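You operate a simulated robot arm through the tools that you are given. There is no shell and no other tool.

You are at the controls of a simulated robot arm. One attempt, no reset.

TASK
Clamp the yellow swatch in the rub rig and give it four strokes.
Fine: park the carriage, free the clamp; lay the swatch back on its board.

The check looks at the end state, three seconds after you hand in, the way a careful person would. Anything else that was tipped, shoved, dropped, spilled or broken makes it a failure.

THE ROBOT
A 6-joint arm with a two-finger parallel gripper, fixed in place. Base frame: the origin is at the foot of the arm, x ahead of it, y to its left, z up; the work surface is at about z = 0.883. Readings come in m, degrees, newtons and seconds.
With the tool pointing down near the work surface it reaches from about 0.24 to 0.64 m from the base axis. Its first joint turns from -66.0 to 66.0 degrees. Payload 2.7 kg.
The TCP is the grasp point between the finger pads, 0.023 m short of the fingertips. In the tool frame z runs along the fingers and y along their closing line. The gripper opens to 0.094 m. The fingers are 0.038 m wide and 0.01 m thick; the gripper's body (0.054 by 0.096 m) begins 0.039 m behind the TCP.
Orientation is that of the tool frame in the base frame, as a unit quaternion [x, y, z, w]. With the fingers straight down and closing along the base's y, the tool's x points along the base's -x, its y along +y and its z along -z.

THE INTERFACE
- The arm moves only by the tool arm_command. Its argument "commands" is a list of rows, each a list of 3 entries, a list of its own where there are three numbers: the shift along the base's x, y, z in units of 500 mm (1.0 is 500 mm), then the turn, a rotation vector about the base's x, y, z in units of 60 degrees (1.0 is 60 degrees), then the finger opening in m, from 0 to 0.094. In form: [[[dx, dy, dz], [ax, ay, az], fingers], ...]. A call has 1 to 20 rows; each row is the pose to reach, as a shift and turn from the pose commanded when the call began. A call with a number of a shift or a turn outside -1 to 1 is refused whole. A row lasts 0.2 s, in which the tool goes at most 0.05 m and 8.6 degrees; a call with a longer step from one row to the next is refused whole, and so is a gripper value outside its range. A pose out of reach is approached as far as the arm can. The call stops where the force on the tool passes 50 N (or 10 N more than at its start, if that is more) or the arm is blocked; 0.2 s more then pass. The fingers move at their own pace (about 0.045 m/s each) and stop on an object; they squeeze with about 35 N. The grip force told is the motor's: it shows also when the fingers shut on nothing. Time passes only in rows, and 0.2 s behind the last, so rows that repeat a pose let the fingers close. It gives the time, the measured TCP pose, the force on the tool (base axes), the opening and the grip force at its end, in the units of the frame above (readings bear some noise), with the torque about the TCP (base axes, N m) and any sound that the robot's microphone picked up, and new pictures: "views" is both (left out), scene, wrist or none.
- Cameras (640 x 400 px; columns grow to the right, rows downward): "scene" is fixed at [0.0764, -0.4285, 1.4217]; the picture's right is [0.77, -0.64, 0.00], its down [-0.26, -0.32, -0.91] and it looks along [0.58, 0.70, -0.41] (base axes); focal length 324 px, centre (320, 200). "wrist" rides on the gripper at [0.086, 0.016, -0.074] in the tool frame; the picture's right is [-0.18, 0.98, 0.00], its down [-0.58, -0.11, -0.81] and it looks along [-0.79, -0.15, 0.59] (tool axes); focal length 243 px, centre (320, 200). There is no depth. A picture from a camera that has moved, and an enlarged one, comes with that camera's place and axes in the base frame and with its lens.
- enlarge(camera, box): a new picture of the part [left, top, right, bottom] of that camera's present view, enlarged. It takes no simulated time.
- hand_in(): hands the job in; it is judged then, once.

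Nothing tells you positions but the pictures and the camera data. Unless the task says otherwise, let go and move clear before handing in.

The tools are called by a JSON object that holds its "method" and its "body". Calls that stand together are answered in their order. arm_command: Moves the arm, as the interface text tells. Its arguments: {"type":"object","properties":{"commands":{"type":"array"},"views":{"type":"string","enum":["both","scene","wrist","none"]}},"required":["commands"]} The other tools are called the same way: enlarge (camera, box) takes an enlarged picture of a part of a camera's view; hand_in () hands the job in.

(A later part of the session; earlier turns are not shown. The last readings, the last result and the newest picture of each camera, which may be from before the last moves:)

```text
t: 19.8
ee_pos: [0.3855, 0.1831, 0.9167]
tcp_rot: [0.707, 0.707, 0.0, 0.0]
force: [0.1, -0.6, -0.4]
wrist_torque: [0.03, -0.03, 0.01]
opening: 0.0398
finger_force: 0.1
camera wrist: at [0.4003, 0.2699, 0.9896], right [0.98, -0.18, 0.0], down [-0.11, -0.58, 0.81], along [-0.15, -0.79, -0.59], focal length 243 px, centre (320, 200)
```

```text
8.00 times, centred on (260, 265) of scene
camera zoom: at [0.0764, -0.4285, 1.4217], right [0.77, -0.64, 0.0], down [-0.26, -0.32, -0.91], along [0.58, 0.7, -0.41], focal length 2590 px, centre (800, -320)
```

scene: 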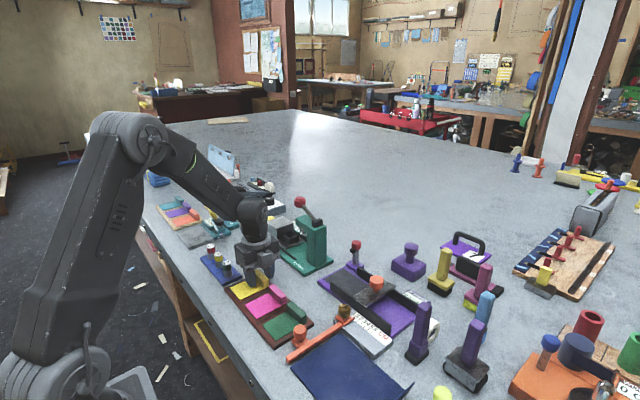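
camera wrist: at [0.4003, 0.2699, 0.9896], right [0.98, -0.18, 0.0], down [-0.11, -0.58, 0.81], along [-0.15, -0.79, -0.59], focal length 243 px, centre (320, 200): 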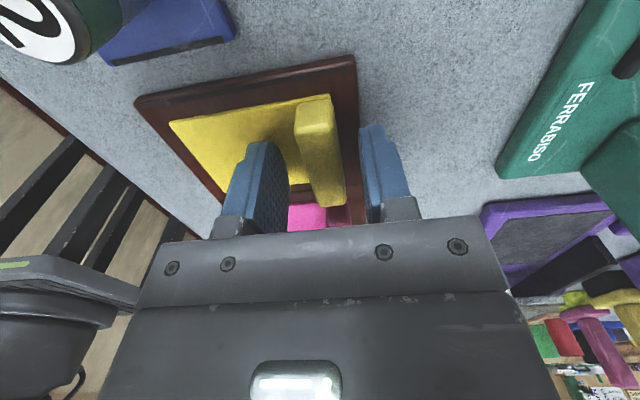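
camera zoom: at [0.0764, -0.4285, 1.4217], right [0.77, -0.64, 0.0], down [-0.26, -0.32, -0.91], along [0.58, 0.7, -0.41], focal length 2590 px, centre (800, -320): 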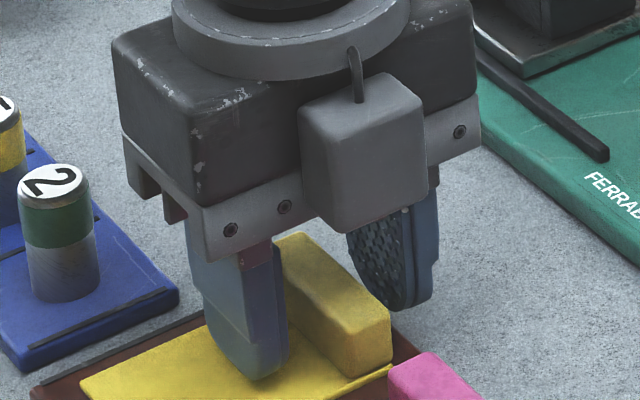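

The fingers straddle the ridge just above the sheet. I close them now.

{"method": "arm_command", "body": {"commands": [[[0, 0, 0], [0, 0, 0], 0.02], [[0, 0, 0], [0, 0, 0], 0.0], [[0, 0, 0], [0, 0, 0], 0.0], [[0, 0, 0], [0, 0, 0], 0.0], [[0, 0, 0], [0, 0, 0], 0.0]]}}

{"method": "enlarge", "body": {"camera": "wrist", "box": [240, 60, 400, 240]}}

```text
t: 21.0
ee_pos: [0.3843, 0.1824, 0.9162]
tcp_rot: [0.707, 0.707, 0.001, 0.0]
force: [-0.2, 0.7, 0.4]
wrist_torque: [-0.02, -0.02, 0.02]
opening: 0.016
finger_force: 35.3
camera wrist: at [0.4004, 0.27, 0.9897], right [0.98, -0.18, 0.0], down [-0.11, -0.58, 0.81], along [-0.15, -0.79, -0.59], focal length 243 px, centre (320, 200)
```

scene: 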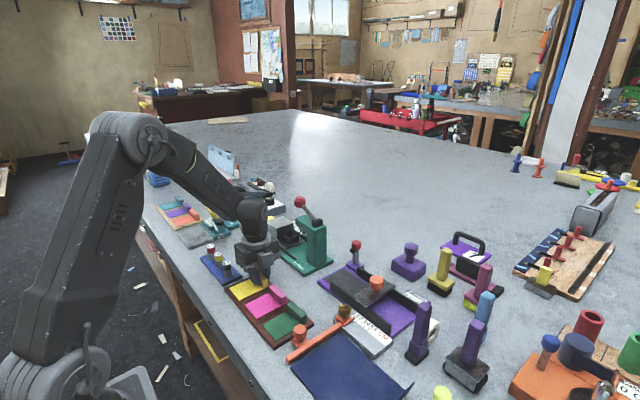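
wrist: 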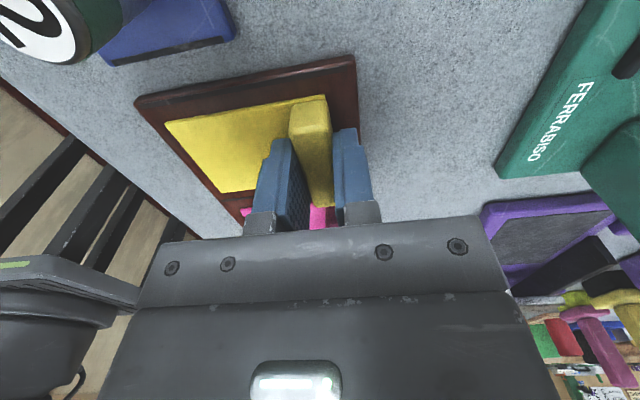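

```text
2.22 times, centred on (320, 150) of wrist
camera zoom: at [0.4004, 0.27, 0.9897], right [0.98, -0.18, 0.0], down [-0.11, -0.58, 0.81], along [-0.15, -0.79, -0.59], focal length 539 px, centre (320, 311)
```

zoom: 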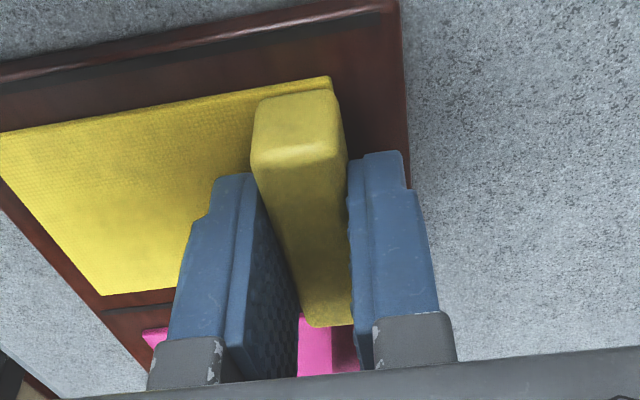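

The ridge is held (16 mm, 35 N). I lift it gently and check that the swatch comes along.

{"method": "arm_command", "body": {"commands": [[[0, 0, 0.02], [0, 0, 0], 0.0], [[0, 0, 0.06], [0, 0, 0], 0.0], [[0, 0, 0.12], [0, 0, 0], 0.0], [[0, 0, 0.18], [0, 0, 0], 0.0], [[0, 0, 0.24], [0, 0, 0], 0.0], [[0, 0, 0.26], [0, 0, 0], 0.0]]}}

{"method": "enlarge", "body": {"camera": "wrist", "box": [200, 60, 440, 240]}}

```text
t: 22.4
ee_pos: [0.3856, 0.1824, 1.0475]
tcp_rot: [0.708, 0.707, 0.0, 0.0]
force: [-0.8, 1.0, -0.2]
wrist_torque: [0.01, 0.02, 0.03]
opening: 0.0162
finger_force: 35.0
camera wrist: at [0.4007, 0.2692, 1.1203], right [0.98, -0.18, 0.0], down [-0.11, -0.58, 0.81], along [-0.15, -0.79, -0.59], focal length 243 px, centre (320, 200)
```

scene: 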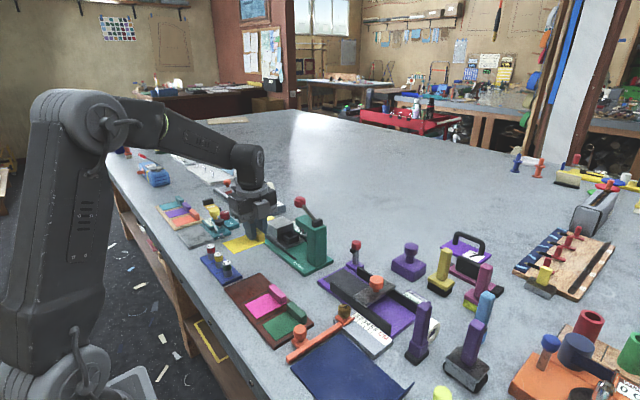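
wrist: 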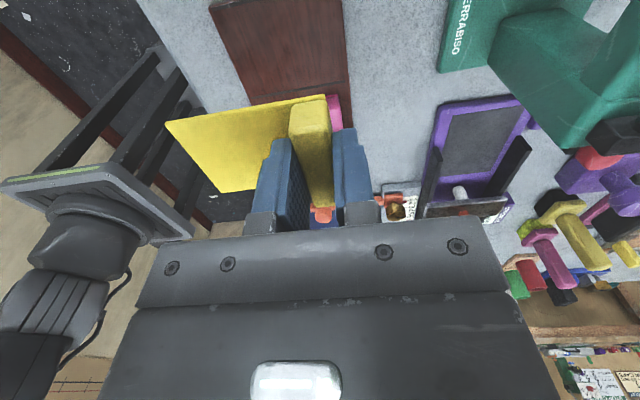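

```text
2.22 times, centred on (320, 150) of wrist
camera zoom: at [0.4007, 0.2692, 1.1203], right [0.98, -0.18, 0.0], down [-0.11, -0.58, 0.81], along [-0.15, -0.79, -0.59], focal length 539 px, centre (320, 311)
```

zoom: 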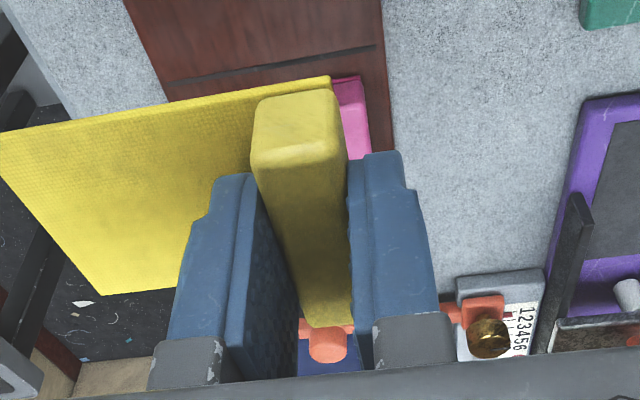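

The swatch is lifted cleanly. From here the wrist camera sees the rig from the +y side, so I take a quick look at the rub head under the carriage.

{"method": "enlarge", "body": {"camera": "wrist", "box": [410, 90, 550, 220]}}

```text
3.08 times, centred on (480, 155) of wrist
camera zoom: at [0.4007, 0.2692, 1.1203], right [0.98, -0.18, 0.0], down [-0.11, -0.58, 0.81], along [-0.15, -0.79, -0.59], focal length 746 px, centre (-172, 338)
```

zoom: 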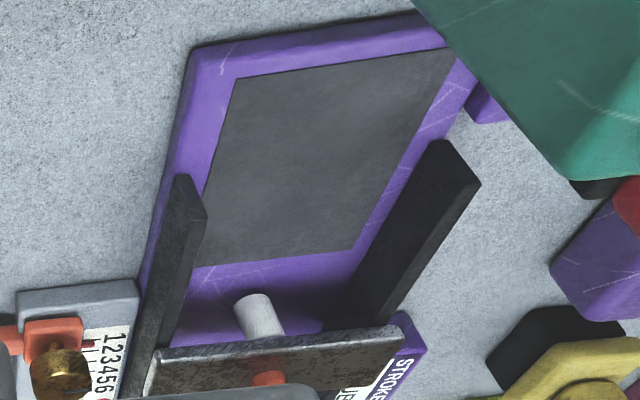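

The rub head is a small peg under the carriage, so the ridge must go at the +y (clamp) end. I carry the swatch toward the rig, turning +60° first.

{"method": "arm_command", "body": {"commands": [[[0.008, -0.03, 0.01], [0, 0, 0.125], 0.0], [[0.016, -0.06, 0.02], [0, 0, 0.25], 0.0], [[0.024, -0.09, 0.025], [0, 0, 0.375], 0.0], [[0.032, -0.12, 0.025], [0, 0, 0.5], 0.0], [[0.04, -0.15, 0.025], [0, 0, 0.625], 0.0], [[0.05, -0.18, 0.025], [0, 0, 0.75], 0.0], [[0.06, -0.21, 0.025], [0, 0, 0.875], 0.0], [[0.07, -0.245, 0.025], [0, 0, 1.0], 0.0]], "views": "none"}}

```text
t: 24.2
ee_pos: [0.4204, 0.0588, 1.0609]
tcp_rot: [0.259, 0.966, 0.0, 0.0]
force: [0.3, 0.5, -0.2]
wrist_torque: [-0.02, 0.01, -0.02]
opening: 0.0162
finger_force: 35.2
```

Hand at (0.420, 0.059, 1.061), yaw -30°, swatch still held. I now go above the clamp end of the bed at yaw 0 and look.

{"method": "arm_command", "body": {"commands": [[[0.05, 0.0, 0.0], [0, 0, 0.1], 0.0], [[0.1, 0.01, 0.0], [0, 0, 0.2], 0.0], [[0.15, 0.02, 0.0], [0, 0, 0.3], 0.0], [[0.2, 0.028, -0.02], [0, 0, 0.4], 0.0], [[0.253, 0.028, -0.06], [0, 0, 0.5], 0.0], [[0.253, 0.028, -0.1], [0, 0, 0.5], 0.0], [[0.253, 0.028, -0.1], [0, 0, 0.5], 0.0]]}}

{"method": "enlarge", "body": {"camera": "wrist", "box": [200, 60, 440, 240]}}

{"method": "enlarge", "body": {"camera": "scene", "box": [300, 210, 440, 310]}}

```text
t: 25.8
ee_pos: [0.5464, 0.0739, 1.0118]
tcp_rot: [-0.001, 1.0, 0.0, 0.0]
force: [-0.5, -0.1, 0.0]
wrist_torque: [0.02, -0.01, -0.01]
opening: 0.0161
finger_force: 35.1
camera wrist: at [0.4594, 0.0904, 1.0847], right [0.18, 0.98, 0.0], down [0.58, -0.11, 0.81], along [0.79, -0.15, -0.59], focal length 243 px, centre (320, 200)
```

scene: 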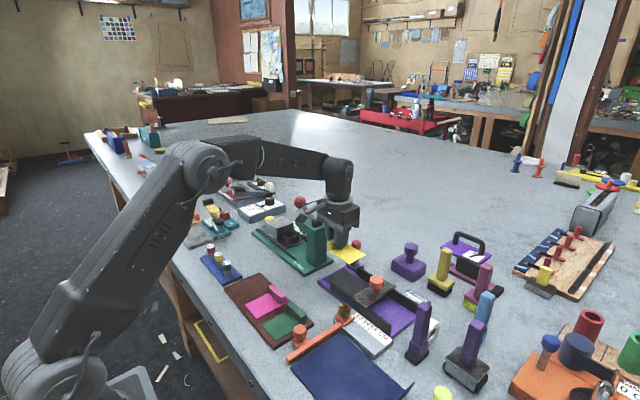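
wrist: 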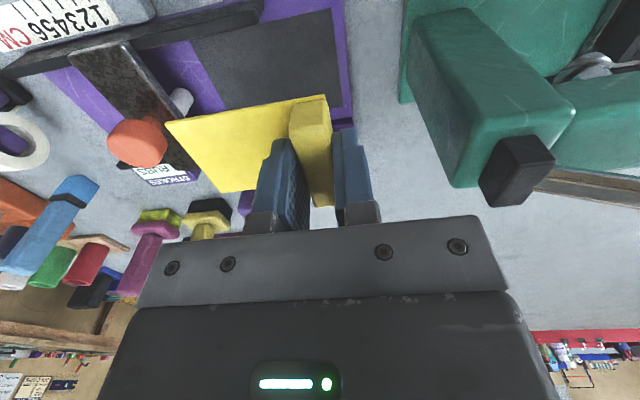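

```text
2.22 times, centred on (320, 150) of wrist
camera zoom: at [0.4594, 0.0904, 1.0847], right [0.18, 0.98, 0.0], down [0.58, -0.11, 0.81], along [0.79, -0.15, -0.59], focal length 539 px, centre (320, 311)
```

zoom: 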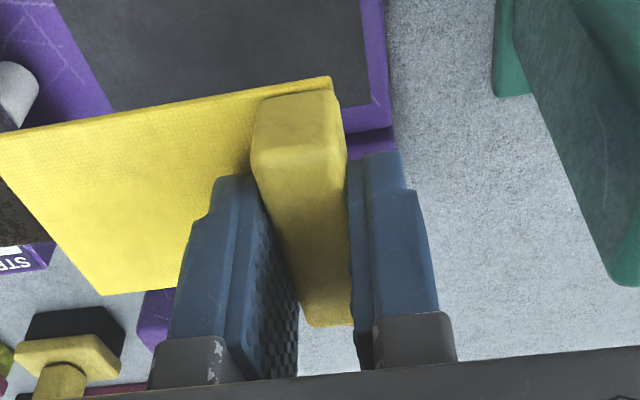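

```text
4.00 times, centred on (370, 260) of scene
camera zoom: at [0.0764, -0.4285, 1.4217], right [0.77, -0.64, 0.0], down [-0.26, -0.32, -0.91], along [0.58, 0.7, -0.41], focal length 1295 px, centre (120, -40)
```

zoom: 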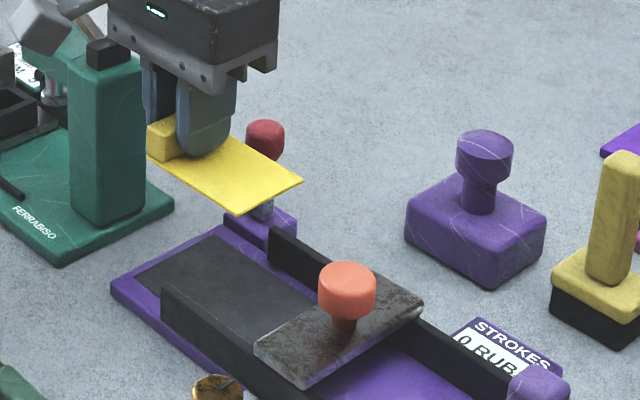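

The swatch is above the bed, sheet toward the carriage, ridge at the clamp end; the pad centre is near x≈0.549. I lower to about 15 mm above contact.

{"method": "arm_command", "body": {"commands": [[[0.005, -0.001, -0.05], [0, 0, 0], 0.0], [[0.005, -0.001, -0.1], [0, 0, 0], 0.0], [[0.005, -0.001, -0.15], [0, 0, 0], 0.0], [[0.005, -0.001, -0.155], [0, 0, 0], 0.0]]}}

{"method": "enlarge", "body": {"camera": "wrist", "box": [140, 40, 440, 240]}}

{"method": "enlarge", "body": {"camera": "scene", "box": [300, 210, 440, 310]}}

```text
t: 26.8
ee_pos: [0.5516, 0.0734, 0.9325]
tcp_rot: [0.0, 1.0, 0.0, 0.0]
force: [1.0, -0.1, -0.5]
wrist_torque: [0.02, -0.01, -0.01]
opening: 0.016
finger_force: 34.4
camera wrist: at [0.4631, 0.0905, 1.0046], right [0.18, 0.98, 0.0], down [0.58, -0.11, 0.81], along [0.79, -0.15, -0.59], focal length 243 px, centre (320, 200)
```

scene: 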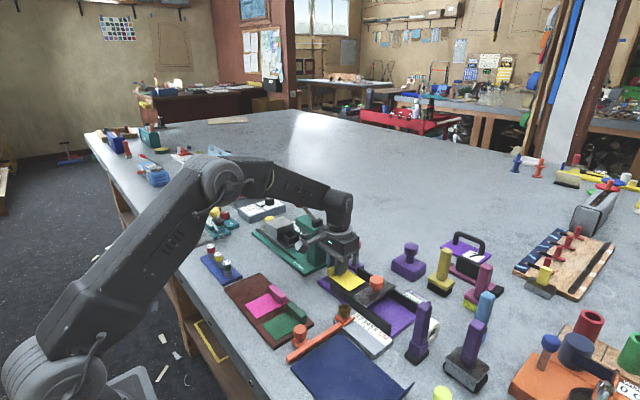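
wrist: 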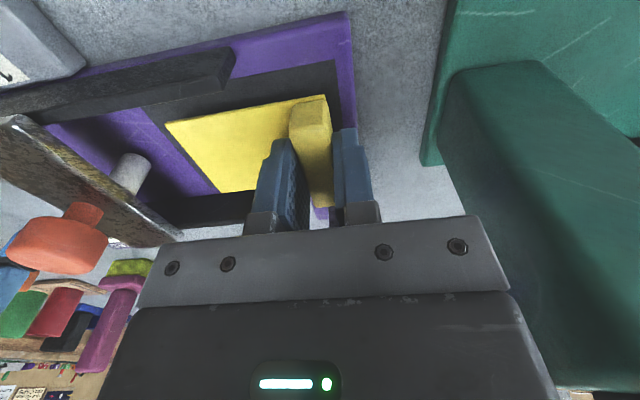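

```text
2.00 times, centred on (290, 140) of wrist
camera zoom: at [0.4631, 0.0905, 1.0046], right [0.18, 0.98, 0.0], down [0.58, -0.11, 0.81], along [0.79, -0.15, -0.59], focal length 485 px, centre (380, 320)
```

zoom: 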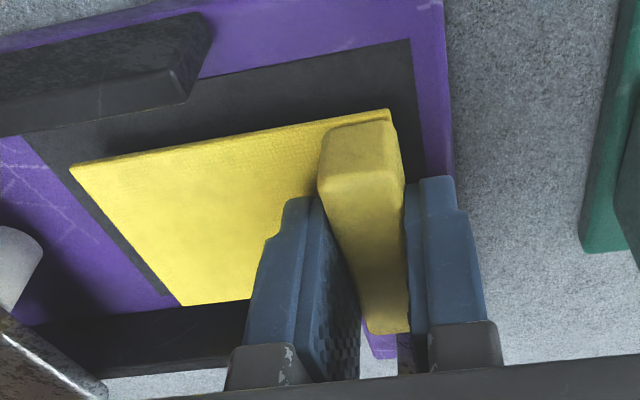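

```text
4.00 times, centred on (370, 260) of scene
camera zoom: at [0.0764, -0.4285, 1.4217], right [0.77, -0.64, 0.0], down [-0.26, -0.32, -0.91], along [0.58, 0.7, -0.41], focal length 1295 px, centre (120, -40)
```

zoom: 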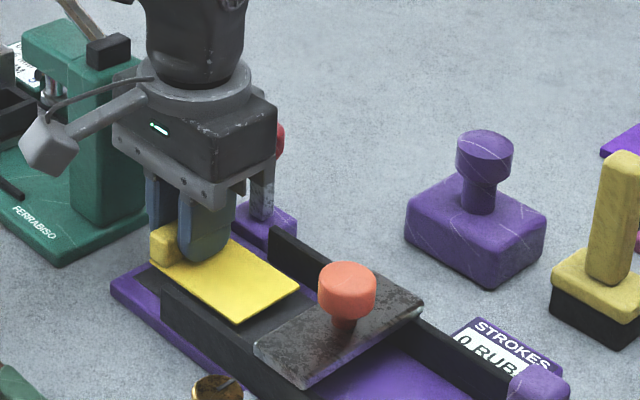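

The sheet is centred on the pad (x 0.521–0.577, y 0.003–0.082) and about 14 mm above it. I lower slowly to contact.

{"method": "arm_command", "body": {"commands": [[[-0.002, 0, -0.008], [0, 0, 0], 0.0], [[-0.002, 0, -0.016], [0, 0, 0], 0.0], [[-0.002, 0, -0.022], [0, 0, 0], 0.0], [[-0.002, 0, -0.024], [0, 0, 0], 0.0]], "views": "none"}}

```text
t: 27.8
ee_pos: [0.5473, 0.0738, 0.9207]
tcp_rot: [0.0, 1.0, 0.0, 0.0]
force: [-5.0, -2.9, 13.0]
wrist_torque: [-0.14, 0.25, -0.01]
opening: 0.0159
finger_force: 35.0
```

Contact at z≈0.921 with 13 N. I check by pictures that the swatch lies flat before releasing.

{"method": "enlarge", "body": {"camera": "wrist", "box": [140, 40, 440, 240]}}

{"method": "enlarge", "body": {"camera": "scene", "box": [310, 240, 410, 305]}}

```text
2.00 times, centred on (290, 140) of wrist
camera zoom: at [0.4611, 0.0903, 0.9933], right [0.18, 0.98, 0.0], down [0.58, -0.11, 0.81], along [0.79, -0.15, -0.59], focal length 485 px, centre (380, 320)
```

zoom: 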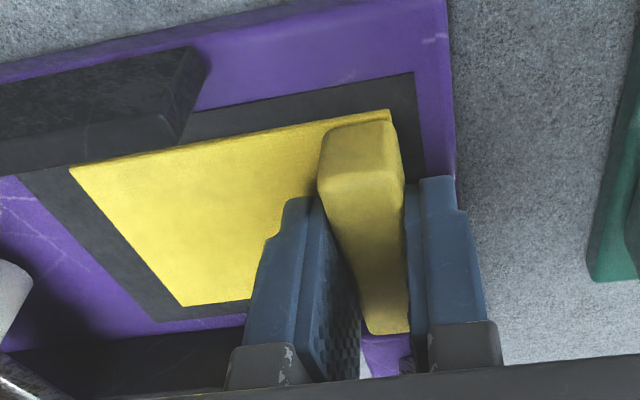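

```text
6.15 times, centred on (360, 272) of scene
camera zoom: at [0.0761, -0.4286, 1.4217], right [0.77, -0.64, 0.0], down [-0.26, -0.32, -0.91], along [0.58, 0.7, -0.41], focal length 1992 px, centre (74, -246)
```

zoom: 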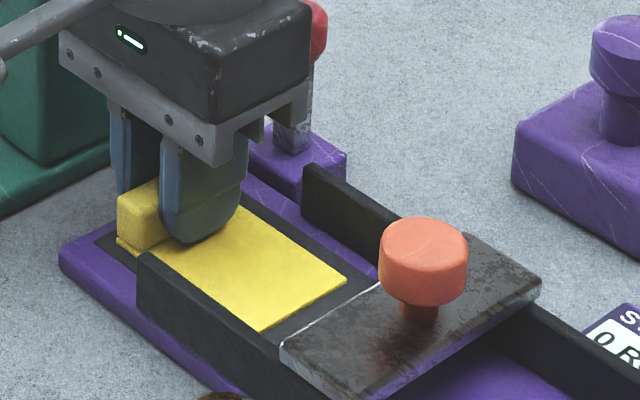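

The swatch lies flat and centred on the pad. I release it (35 mm opening) and rise.

{"method": "arm_command", "body": {"commands": [[[0, 0, 0.004], [0, 0, 0], 0.02], [[0, 0, 0.004], [0, 0, 0], 0.035], [[0, 0, 0.004], [0, 0, 0], 0.035], [[0, 0, 0.05], [0, 0, 0], 0.035], [[0, 0, 0.12], [0, 0, 0], 0.035], [[0, 0, 0.17], [0, 0, 0], 0.035], [[0, 0, 0.17], [0, 0, 0], 0.035]]}}

{"method": "enlarge", "body": {"camera": "wrist", "box": [180, 0, 440, 200]}}

{"method": "enlarge", "body": {"camera": "scene", "box": [310, 230, 410, 295]}}

```text
t: 29.4
ee_pos: [0.5476, 0.0732, 1.0032]
tcp_rot: [-0.001, 1.0, 0.0, 0.0]
force: [0.8, -0.8, 0.5]
wrist_torque: [0.01, 0.01, 0.0]
opening: 0.0348
finger_force: 0.1
camera wrist: at [0.4615, 0.091, 1.0774], right [0.18, 0.98, 0.0], down [0.58, -0.11, 0.81], along [0.79, -0.15, -0.59], focal length 243 px, centre (320, 200)
```

scene: 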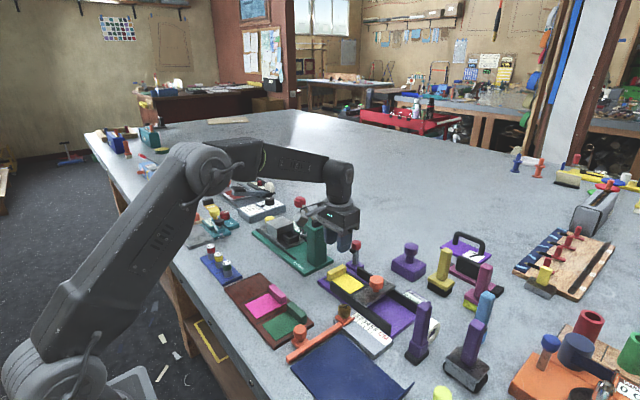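
wrist: 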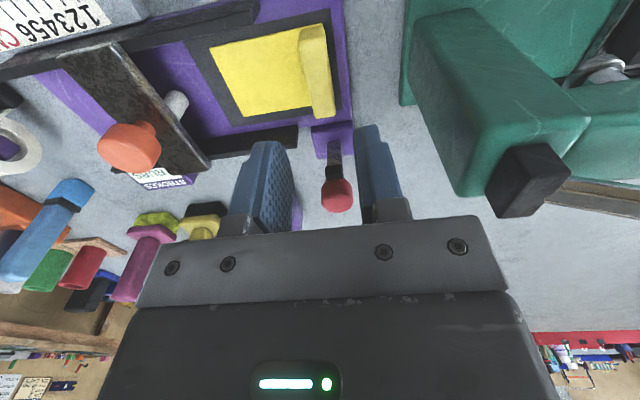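

```text
2.00 times, centred on (310, 100) of wrist
camera zoom: at [0.4615, 0.091, 1.0774], right [0.18, 0.98, 0.0], down [0.58, -0.11, 0.81], along [0.79, -0.15, -0.59], focal length 485 px, centre (340, 400)
```

zoom: 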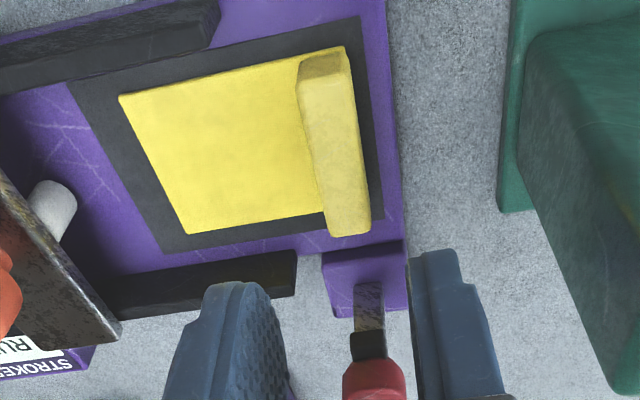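

```text
6.15 times, centred on (360, 262) of scene
camera zoom: at [0.0764, -0.4285, 1.4217], right [0.77, -0.64, 0.0], down [-0.26, -0.32, -0.91], along [0.58, 0.7, -0.41], focal length 1992 px, centre (74, -185)
```

zoom: 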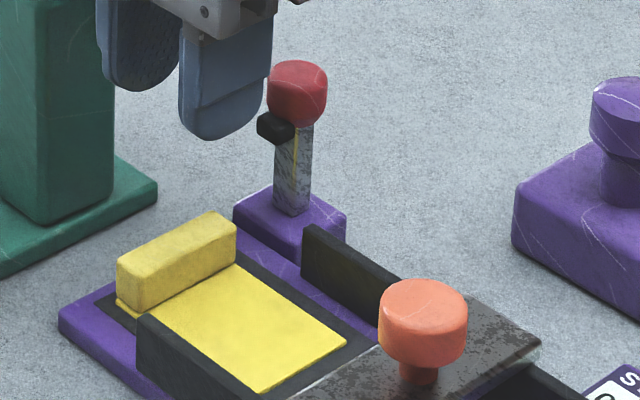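

The swatch sits neatly on the bed with the lever lined up with its ridge. Now I go above the red knob (≈(0.617, 0.0765)) with the fingers at 45 mm.

{"method": "arm_command", "body": {"commands": [[[0.04, 0.002, 0.01], [0, 0, 0], 0.045], [[0.09, 0.004, 0.01], [0, 0, 0], 0.045], [[0.139, 0.0066, 0.01], [0, 0, 0], 0.045], [[0.139, 0.0066, 0.0], [0, 0, 0], 0.045]]}}

{"method": "enlarge", "body": {"camera": "wrist", "box": [220, 60, 420, 240]}}

{"method": "enlarge", "body": {"camera": "scene", "box": [310, 220, 410, 285]}}

```text
t: 30.4
ee_pos: [0.6187, 0.0756, 1.0035]
tcp_rot: [0.001, 1.0, 0.0, -0.001]
force: [0.5, -0.2, -0.4]
wrist_torque: [0.0, 0.02, 0.01]
opening: 0.0449
finger_force: 0.1
camera wrist: at [0.5312, 0.0928, 1.0772], right [0.18, 0.98, 0.0], down [0.58, -0.11, 0.81], along [0.79, -0.15, -0.59], focal length 243 px, centre (320, 200)
```

scene: 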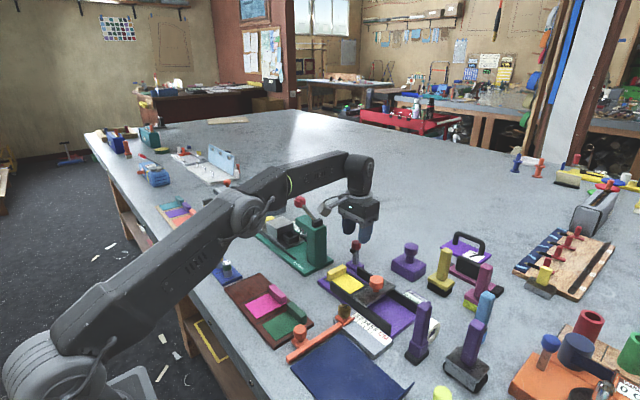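
wrist: 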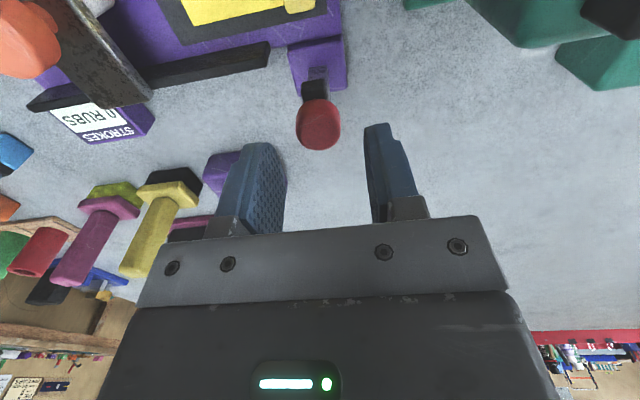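

```text
2.22 times, centred on (320, 150) of wrist
camera zoom: at [0.5312, 0.0928, 1.0772], right [0.18, 0.98, 0.0], down [0.58, -0.11, 0.81], along [0.79, -0.15, -0.59], focal length 539 px, centre (320, 311)
```

zoom: 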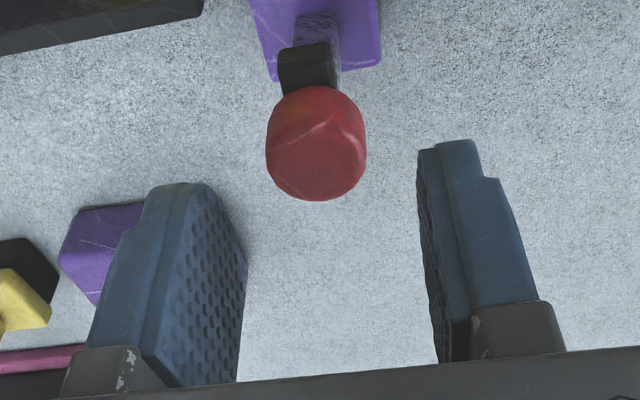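

```text
6.15 times, centred on (360, 252) of scene
camera zoom: at [0.0764, -0.4285, 1.4217], right [0.77, -0.64, 0.0], down [-0.26, -0.32, -0.91], along [0.58, 0.7, -0.41], focal length 1992 px, centre (74, -123)
```

zoom: 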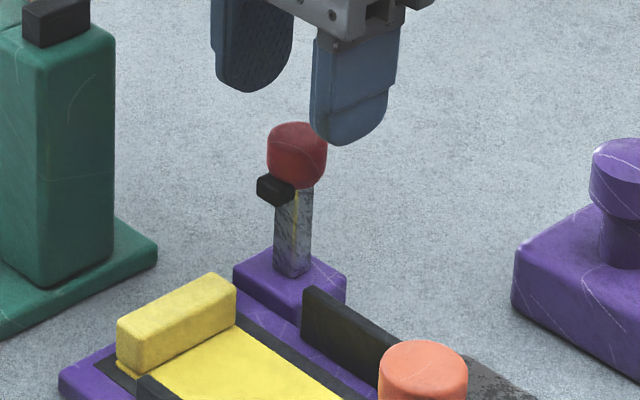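

The knob centre reads about (0.616, 0.078). I lower the fingers around it to TCP z≈0.967.

{"method": "arm_command", "body": {"commands": [[[-0.005, 0.004, -0.03], [0, 0, 0], 0.045], [[-0.005, 0.004, -0.06], [0, 0, 0], 0.045], [[-0.005, 0.004, -0.073], [0, 0, 0], 0.045], [[-0.005, 0.004, -0.073], [0, 0, 0], 0.045]]}}

{"method": "enlarge", "body": {"camera": "wrist", "box": [220, 60, 420, 240]}}

{"method": "enlarge", "body": {"camera": "scene", "box": [310, 220, 410, 285]}}

```text
t: 31.4
ee_pos: [0.6154, 0.0773, 0.967]
tcp_rot: [0.001, 1.0, 0.0, 0.0]
force: [0.5, -0.2, -0.3]
wrist_torque: [0.02, 0.0, -0.02]
opening: 0.0451
finger_force: 0.0
camera wrist: at [0.5281, 0.0943, 1.0409], right [0.18, 0.98, 0.0], down [0.58, -0.11, 0.81], along [0.79, -0.15, -0.59], focal length 243 px, centre (320, 200)
```

scene: 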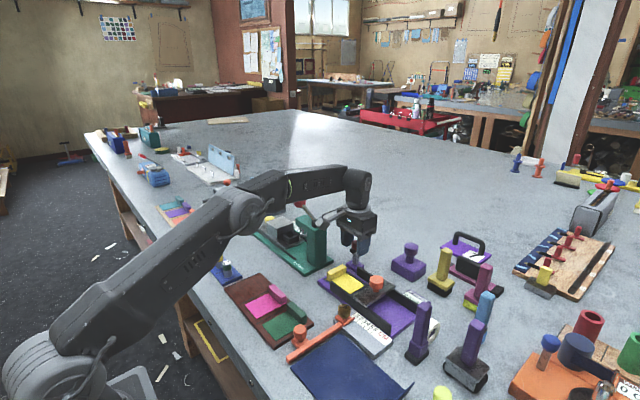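
wrist: 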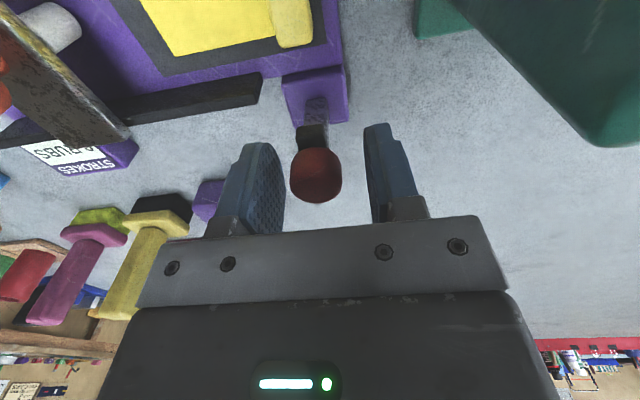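

```text
2.22 times, centred on (320, 150) of wrist
camera zoom: at [0.5281, 0.0943, 1.0409], right [0.18, 0.98, 0.0], down [0.58, -0.11, 0.81], along [0.79, -0.15, -0.59], focal length 539 px, centre (320, 311)
```

zoom: 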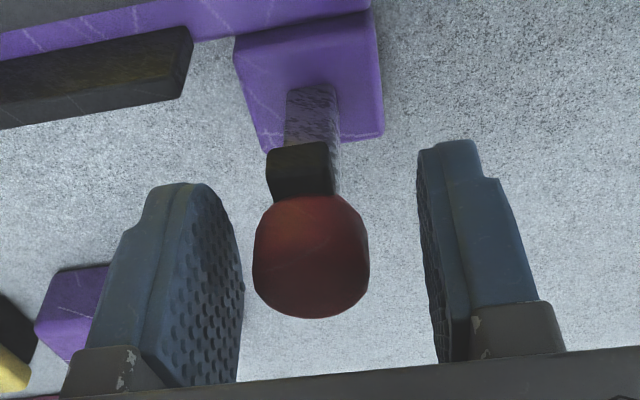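

```text
6.15 times, centred on (360, 252) of scene
camera zoom: at [0.0764, -0.4285, 1.4217], right [0.77, -0.64, 0.0], down [-0.26, -0.32, -0.91], along [0.58, 0.7, -0.41], focal length 1992 px, centre (74, -123)
```

zoom: 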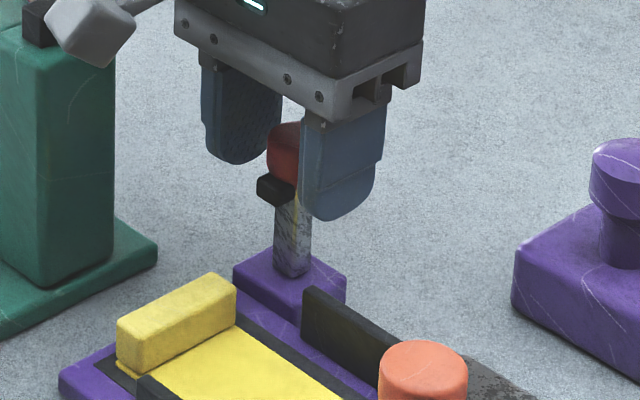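

The knob sits between the fingers, slightly toward -y. I centre by 1.5 mm and close on it.

{"method": "arm_command", "body": {"commands": [[[0.001, -0.003, 0], [0, 0, 0], 0.035], [[0.001, -0.003, 0], [0, 0, 0], 0.02], [[0.001, -0.003, 0], [0, 0, 0], 0.01], [[0.001, -0.003, 0], [0, 0, 0], 0.01]], "views": "wrist"}}

```text
t: 32.4
ee_pos: [0.6162, 0.0736, 0.9675]
tcp_rot: [0.002, 1.0, 0.0, 0.0]
force: [-0.3, -9.9, -0.1]
wrist_torque: [-0.11, -0.03, -0.03]
opening: 0.0251
finger_force: 45.4
camera wrist: at [0.5288, 0.0922, 1.0413], right [0.19, 0.98, 0.0], down [0.58, -0.11, 0.81], along [0.79, -0.15, -0.59], focal length 243 px, centre (320, 200)
```

wrist: 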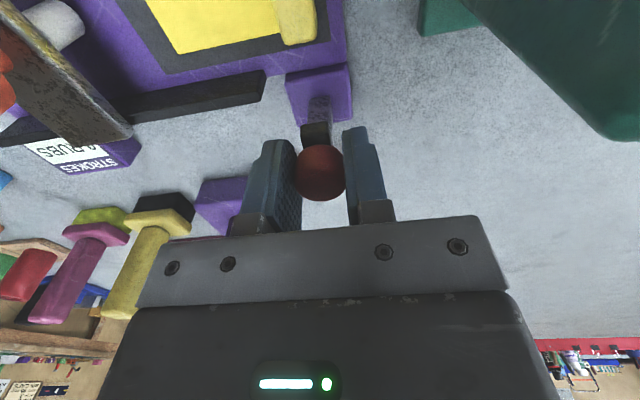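

The knob is gripped (25 mm wide). I swing the lever toward -x along its arc, about 30° first, easing the small sideways force.

{"method": "arm_command", "body": {"commands": [[[-0.0122, -0.004, -0.0006], [0, 0, 0], 0.01], [[-0.0242, -0.004, -0.0026], [0, 0, 0], 0.01], [[-0.0358, -0.004, -0.0056], [0, 0, 0], 0.01], [[-0.0472, -0.004, -0.01], [0, 0, 0], 0.01], [[-0.058, -0.004, -0.0156], [0, 0, 0], 0.01]]}}

{"method": "enlarge", "body": {"camera": "scene", "box": [310, 220, 410, 285]}}

```text
t: 33.6
ee_pos: [0.5886, 0.0753, 0.9618]
tcp_rot: [0.001, 1.0, 0.0, 0.004]
force: [15.6, -6.7, 13.6]
wrist_torque: [-0.08, -1.27, -0.05]
opening: 0.0251
finger_force: 44.8
camera wrist: at [0.5005, 0.0919, 1.0356], right [0.18, 0.98, 0.0], down [0.57, -0.11, 0.81], along [0.8, -0.15, -0.58], focal length 243 px, centre (320, 200)
```

scene: 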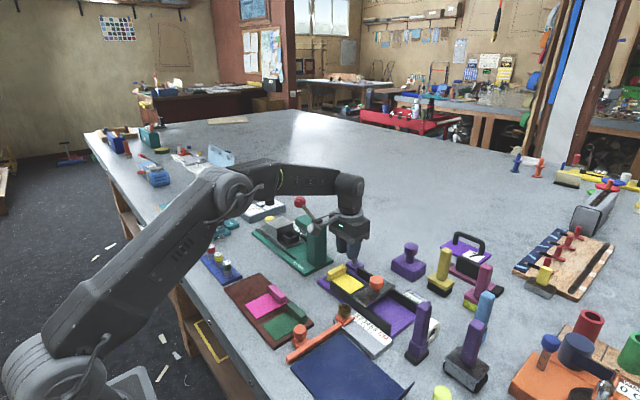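
wrist: 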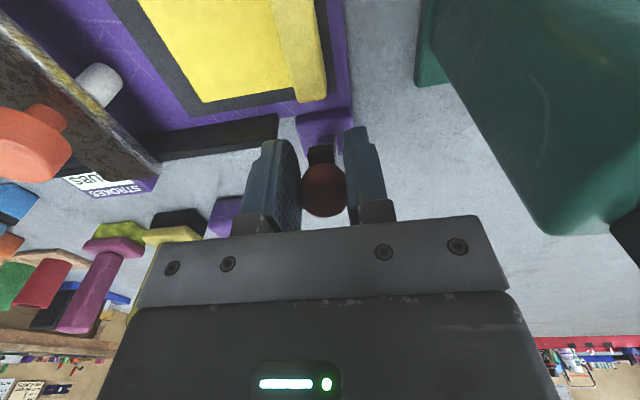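

```text
6.15 times, centred on (360, 252) of scene
camera zoom: at [0.0766, -0.4287, 1.4217], right [0.77, -0.64, 0.0], down [-0.26, -0.32, -0.91], along [0.58, 0.7, -0.41], focal length 1992 px, centre (74, -123)
```

zoom: 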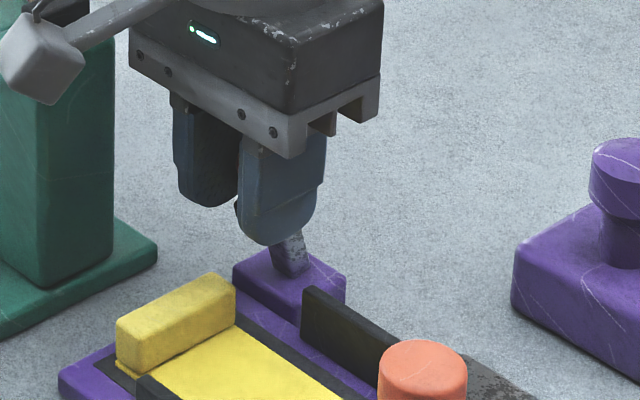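

The lever swings toward -x as expected (about 25° now); the actual pivot seems a bit lower than I assumed. I continue along a larger-radius arc, tilting the hand along with the lever.

{"method": "arm_command", "body": {"commands": [[[-0.0106, 0.0, -0.0024], [0, -0.0667, 0], 0.01], [[-0.0218, 0.0, -0.0088], [0, -0.1333, 0], 0.01], [[-0.0328, 0.0, -0.0162], [0, -0.2, 0], 0.01], [[-0.0428, 0.0, -0.0244], [0, -0.2667, 0], 0.01]]}}

{"method": "enlarge", "body": {"camera": "scene", "box": [310, 220, 410, 285]}}

{"method": "enlarge", "body": {"camera": "wrist", "box": [220, 60, 420, 240]}}

```text
t: 34.6
ee_pos: [0.5676, 0.075, 0.9493]
tcp_rot: [-0.001, 0.99, 0.001, 0.142]
force: [20.6, -1.9, 1.2]
wrist_torque: [-0.01, -1.02, -0.03]
opening: 0.0253
finger_force: 44.7
camera wrist: at [0.4623, 0.0917, 0.9958], right [0.18, 0.98, 0.05], down [0.33, -0.11, 0.94], along [0.93, -0.15, -0.34], focal length 243 px, centre (320, 200)
```

scene: 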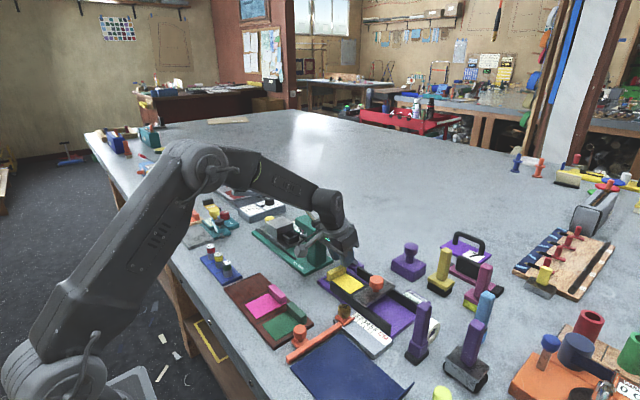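
wrist: 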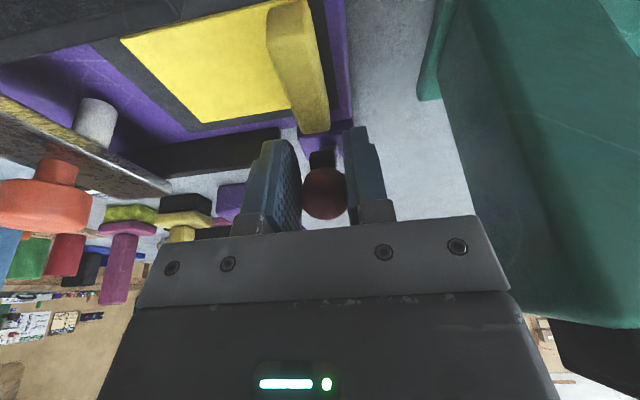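

```text
6.15 times, centred on (360, 252) of scene
camera zoom: at [0.0769, -0.4285, 1.4217], right [0.77, -0.64, 0.0], down [-0.26, -0.32, -0.91], along [0.58, 0.7, -0.41], focal length 1992 px, centre (74, -123)
```

zoom: 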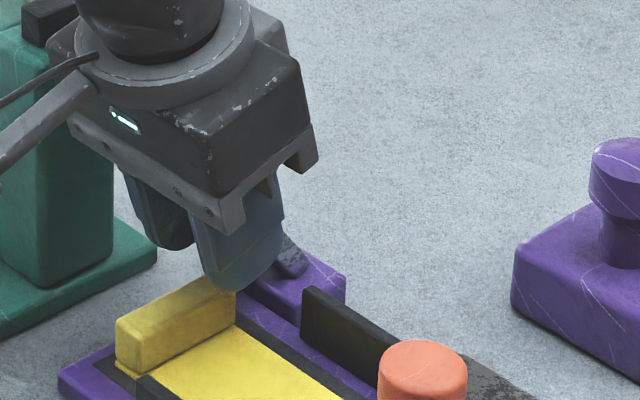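

```text
2.22 times, centred on (320, 150) of wrist
camera zoom: at [0.4623, 0.0917, 0.9958], right [0.18, 0.98, 0.05], down [0.33, -0.11, 0.94], along [0.93, -0.15, -0.34], focal length 539 px, centre (320, 311)
```

zoom: 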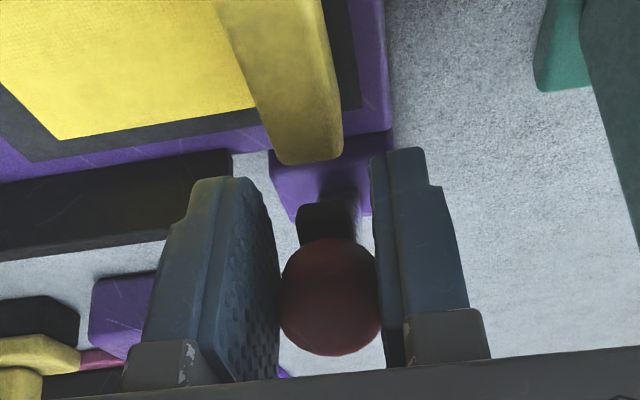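

The lever is at about 43° and heading for the ridge. I continue in small steps and watch the force for the tab's contact.

{"method": "arm_command", "body": {"commands": [[[-0.0094, 0.0, -0.0092], [0, -0.0667, 0], 0.01], [[-0.018, 0.0, -0.0192], [0, -0.1333, 0], 0.01]]}}

{"method": "enlarge", "body": {"camera": "scene", "box": [310, 230, 410, 295]}}

{"method": "enlarge", "body": {"camera": "wrist", "box": [220, 60, 420, 240]}}

```text
t: 35.2
ee_pos: [0.5557, 0.0748, 0.939]
tcp_rot: [0.0, 0.978, 0.001, 0.21]
force: [13.9, -2.6, 2.7]
wrist_torque: [-0.01, -0.74, -0.01]
opening: 0.0248
finger_force: 44.5
camera wrist: at [0.4461, 0.0921, 0.9715], right [0.17, 0.98, 0.08], down [0.2, -0.11, 0.97], along [0.96, -0.15, -0.22], focal length 243 px, centre (320, 200)
```

scene: 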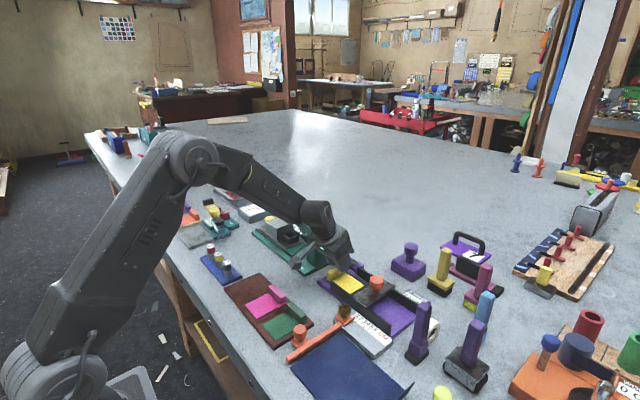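
wrist: 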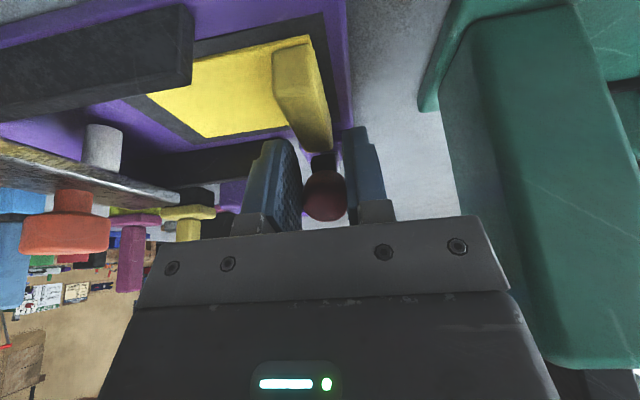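

```text
6.15 times, centred on (360, 262) of scene
camera zoom: at [0.0767, -0.4286, 1.4217], right [0.77, -0.64, 0.0], down [-0.26, -0.32, -0.91], along [0.58, 0.7, -0.41], focal length 1992 px, centre (74, -185)
```

zoom: 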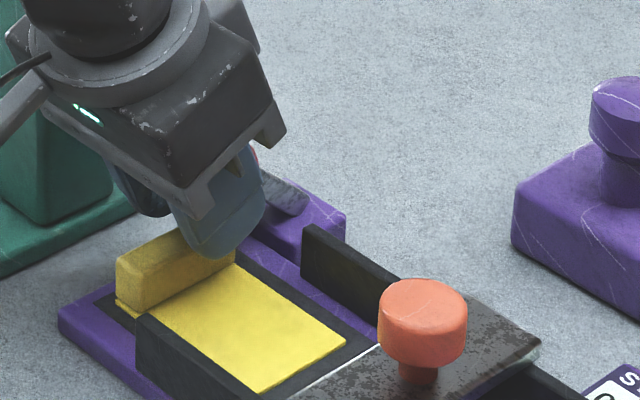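

```text
2.22 times, centred on (320, 150) of wrist
camera zoom: at [0.4461, 0.0921, 0.9715], right [0.17, 0.98, 0.08], down [0.2, -0.11, 0.97], along [0.96, -0.15, -0.22], focal length 539 px, centre (320, 311)
```

zoom: 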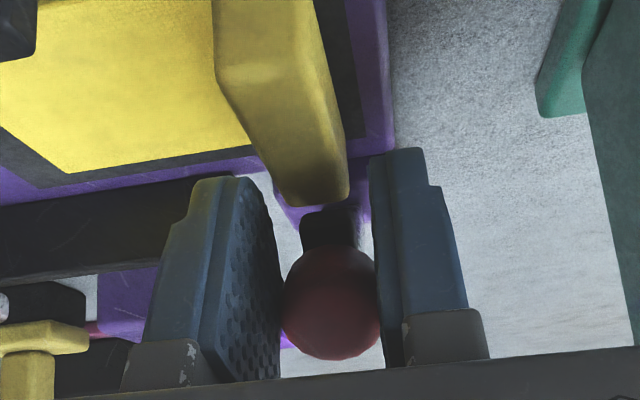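

No hard contact yet (13.9 N, about 53°). I go on a few more degrees in small steps.

{"method": "arm_command", "body": {"commands": [[[-0.004, 0.0, -0.0056], [0, -0.035, 0], 0.01], [[-0.0078, 0.0, -0.0112], [0, -0.07, 0], 0.01]], "views": "wrist"}}

{"method": "enlarge", "body": {"camera": "scene", "box": [310, 230, 410, 295]}}

{"method": "enlarge", "body": {"camera": "wrist", "box": [220, 60, 420, 240]}}

```text
t: 35.8
ee_pos: [0.551, 0.0752, 0.9333]
tcp_rot: [0.001, 0.97, -0.001, 0.244]
force: [2.6, -2.0, 13.4]
wrist_torque: [-0.12, 0.01, -0.11]
opening: 0.0236
finger_force: 44.9
camera wrist: at [0.4394, 0.0919, 0.9575], right [0.16, 0.98, 0.09], down [0.13, -0.11, 0.99], along [0.98, -0.15, -0.14], focal length 243 px, centre (320, 200)
```

wrist: 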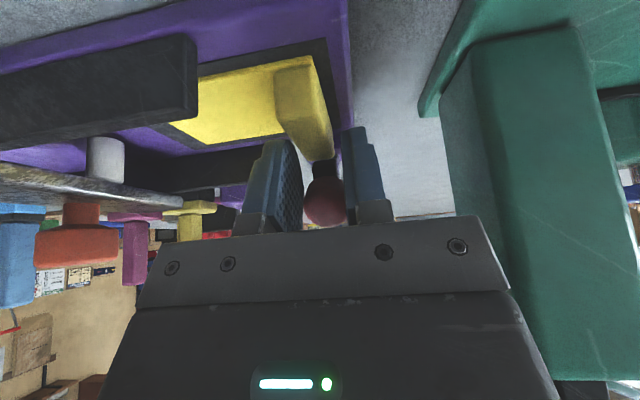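

```text
6.15 times, centred on (360, 262) of scene
camera zoom: at [0.0762, -0.4286, 1.4217], right [0.77, -0.64, 0.0], down [-0.26, -0.32, -0.91], along [0.58, 0.7, -0.41], focal length 1992 px, centre (74, -185)
```

zoom: 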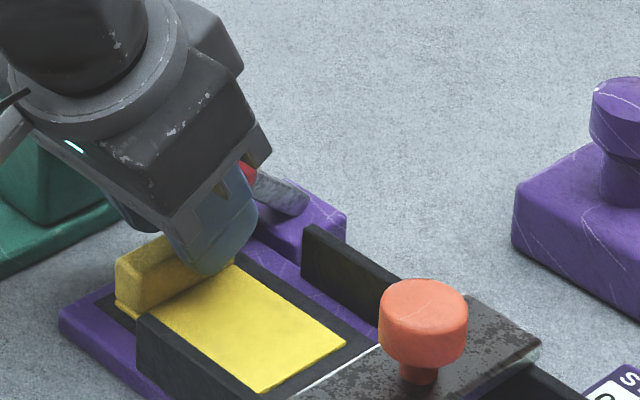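

```text
2.22 times, centred on (320, 150) of wrist
camera zoom: at [0.4394, 0.0919, 0.9575], right [0.16, 0.98, 0.09], down [0.13, -0.11, 0.99], along [0.98, -0.15, -0.14], focal length 539 px, centre (320, 311)
```

zoom: 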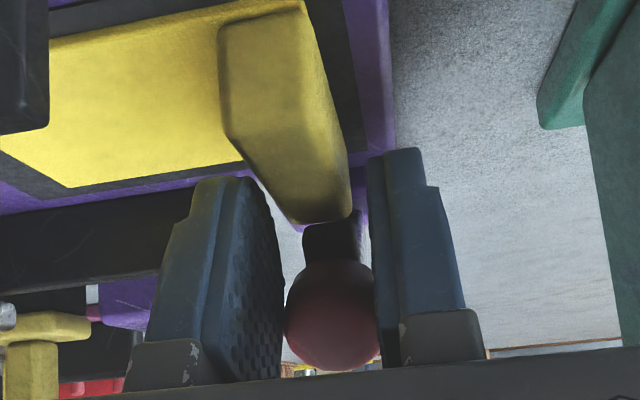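

The vertical force rose and the fingers began to slip on the knob, so the tab seems to have met the ridge. I open the fingers and back off along the tool axis to see how the lever rests.

{"method": "arm_command", "body": {"commands": [[[0, 0, 0], [0, 0, 0], 0.03], [[0, 0, 0], [0, 0, 0], 0.045], [[0, 0, 0.0], [0, 0, 0], 0.045], [[-0.02, 0, 0.04], [0, 0, 0], 0.045], [[-0.045, 0, 0.09], [0, 0, 0], 0.045], [[-0.07, 0, 0.14], [0, 0, 0], 0.045]]}}

{"method": "enlarge", "body": {"camera": "scene", "box": [310, 220, 410, 285]}}

{"method": "enlarge", "body": {"camera": "wrist", "box": [220, 60, 420, 240]}}

```text
t: 37.2
ee_pos: [0.5176, 0.0756, 1.0023]
tcp_rot: [-0.001, 0.97, 0.001, 0.244]
force: [1.1, 0.4, -1.2]
wrist_torque: [0.04, 0.03, -0.02]
opening: 0.0453
finger_force: 0.1
camera wrist: at [0.4043, 0.0916, 1.0266], right [0.16, 0.98, 0.09], down [0.13, -0.11, 0.99], along [0.98, -0.15, -0.15], focal length 243 px, centre (320, 200)
```

scene: 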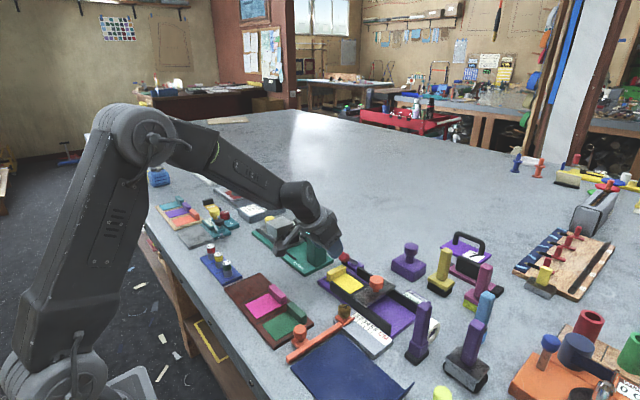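
wrist: 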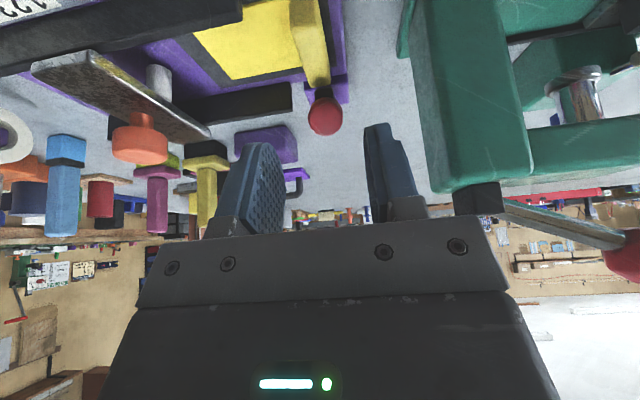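

```text
6.15 times, centred on (360, 252) of scene
camera zoom: at [0.0764, -0.4285, 1.4217], right [0.77, -0.64, 0.0], down [-0.26, -0.32, -0.91], along [0.58, 0.7, -0.41], focal length 1992 px, centre (74, -123)
```

zoom: 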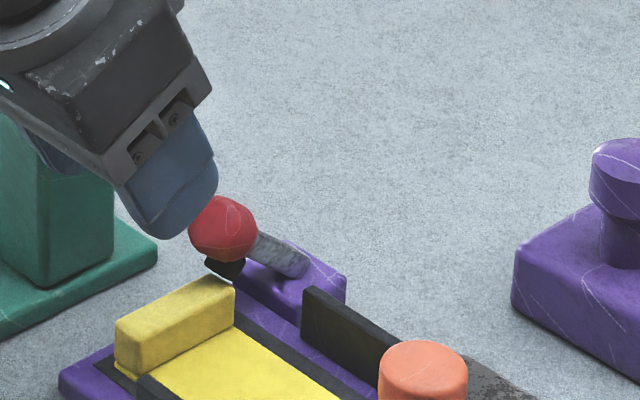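

```text
2.22 times, centred on (320, 150) of wrist
camera zoom: at [0.4043, 0.0916, 1.0266], right [0.16, 0.98, 0.09], down [0.13, -0.11, 0.99], along [0.98, -0.15, -0.15], focal length 539 px, centre (320, 311)
```

zoom: 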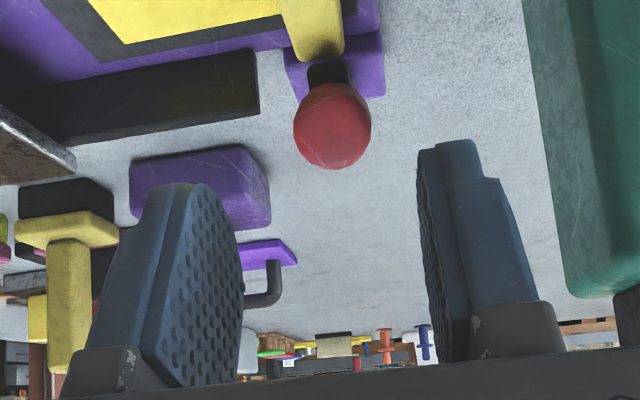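

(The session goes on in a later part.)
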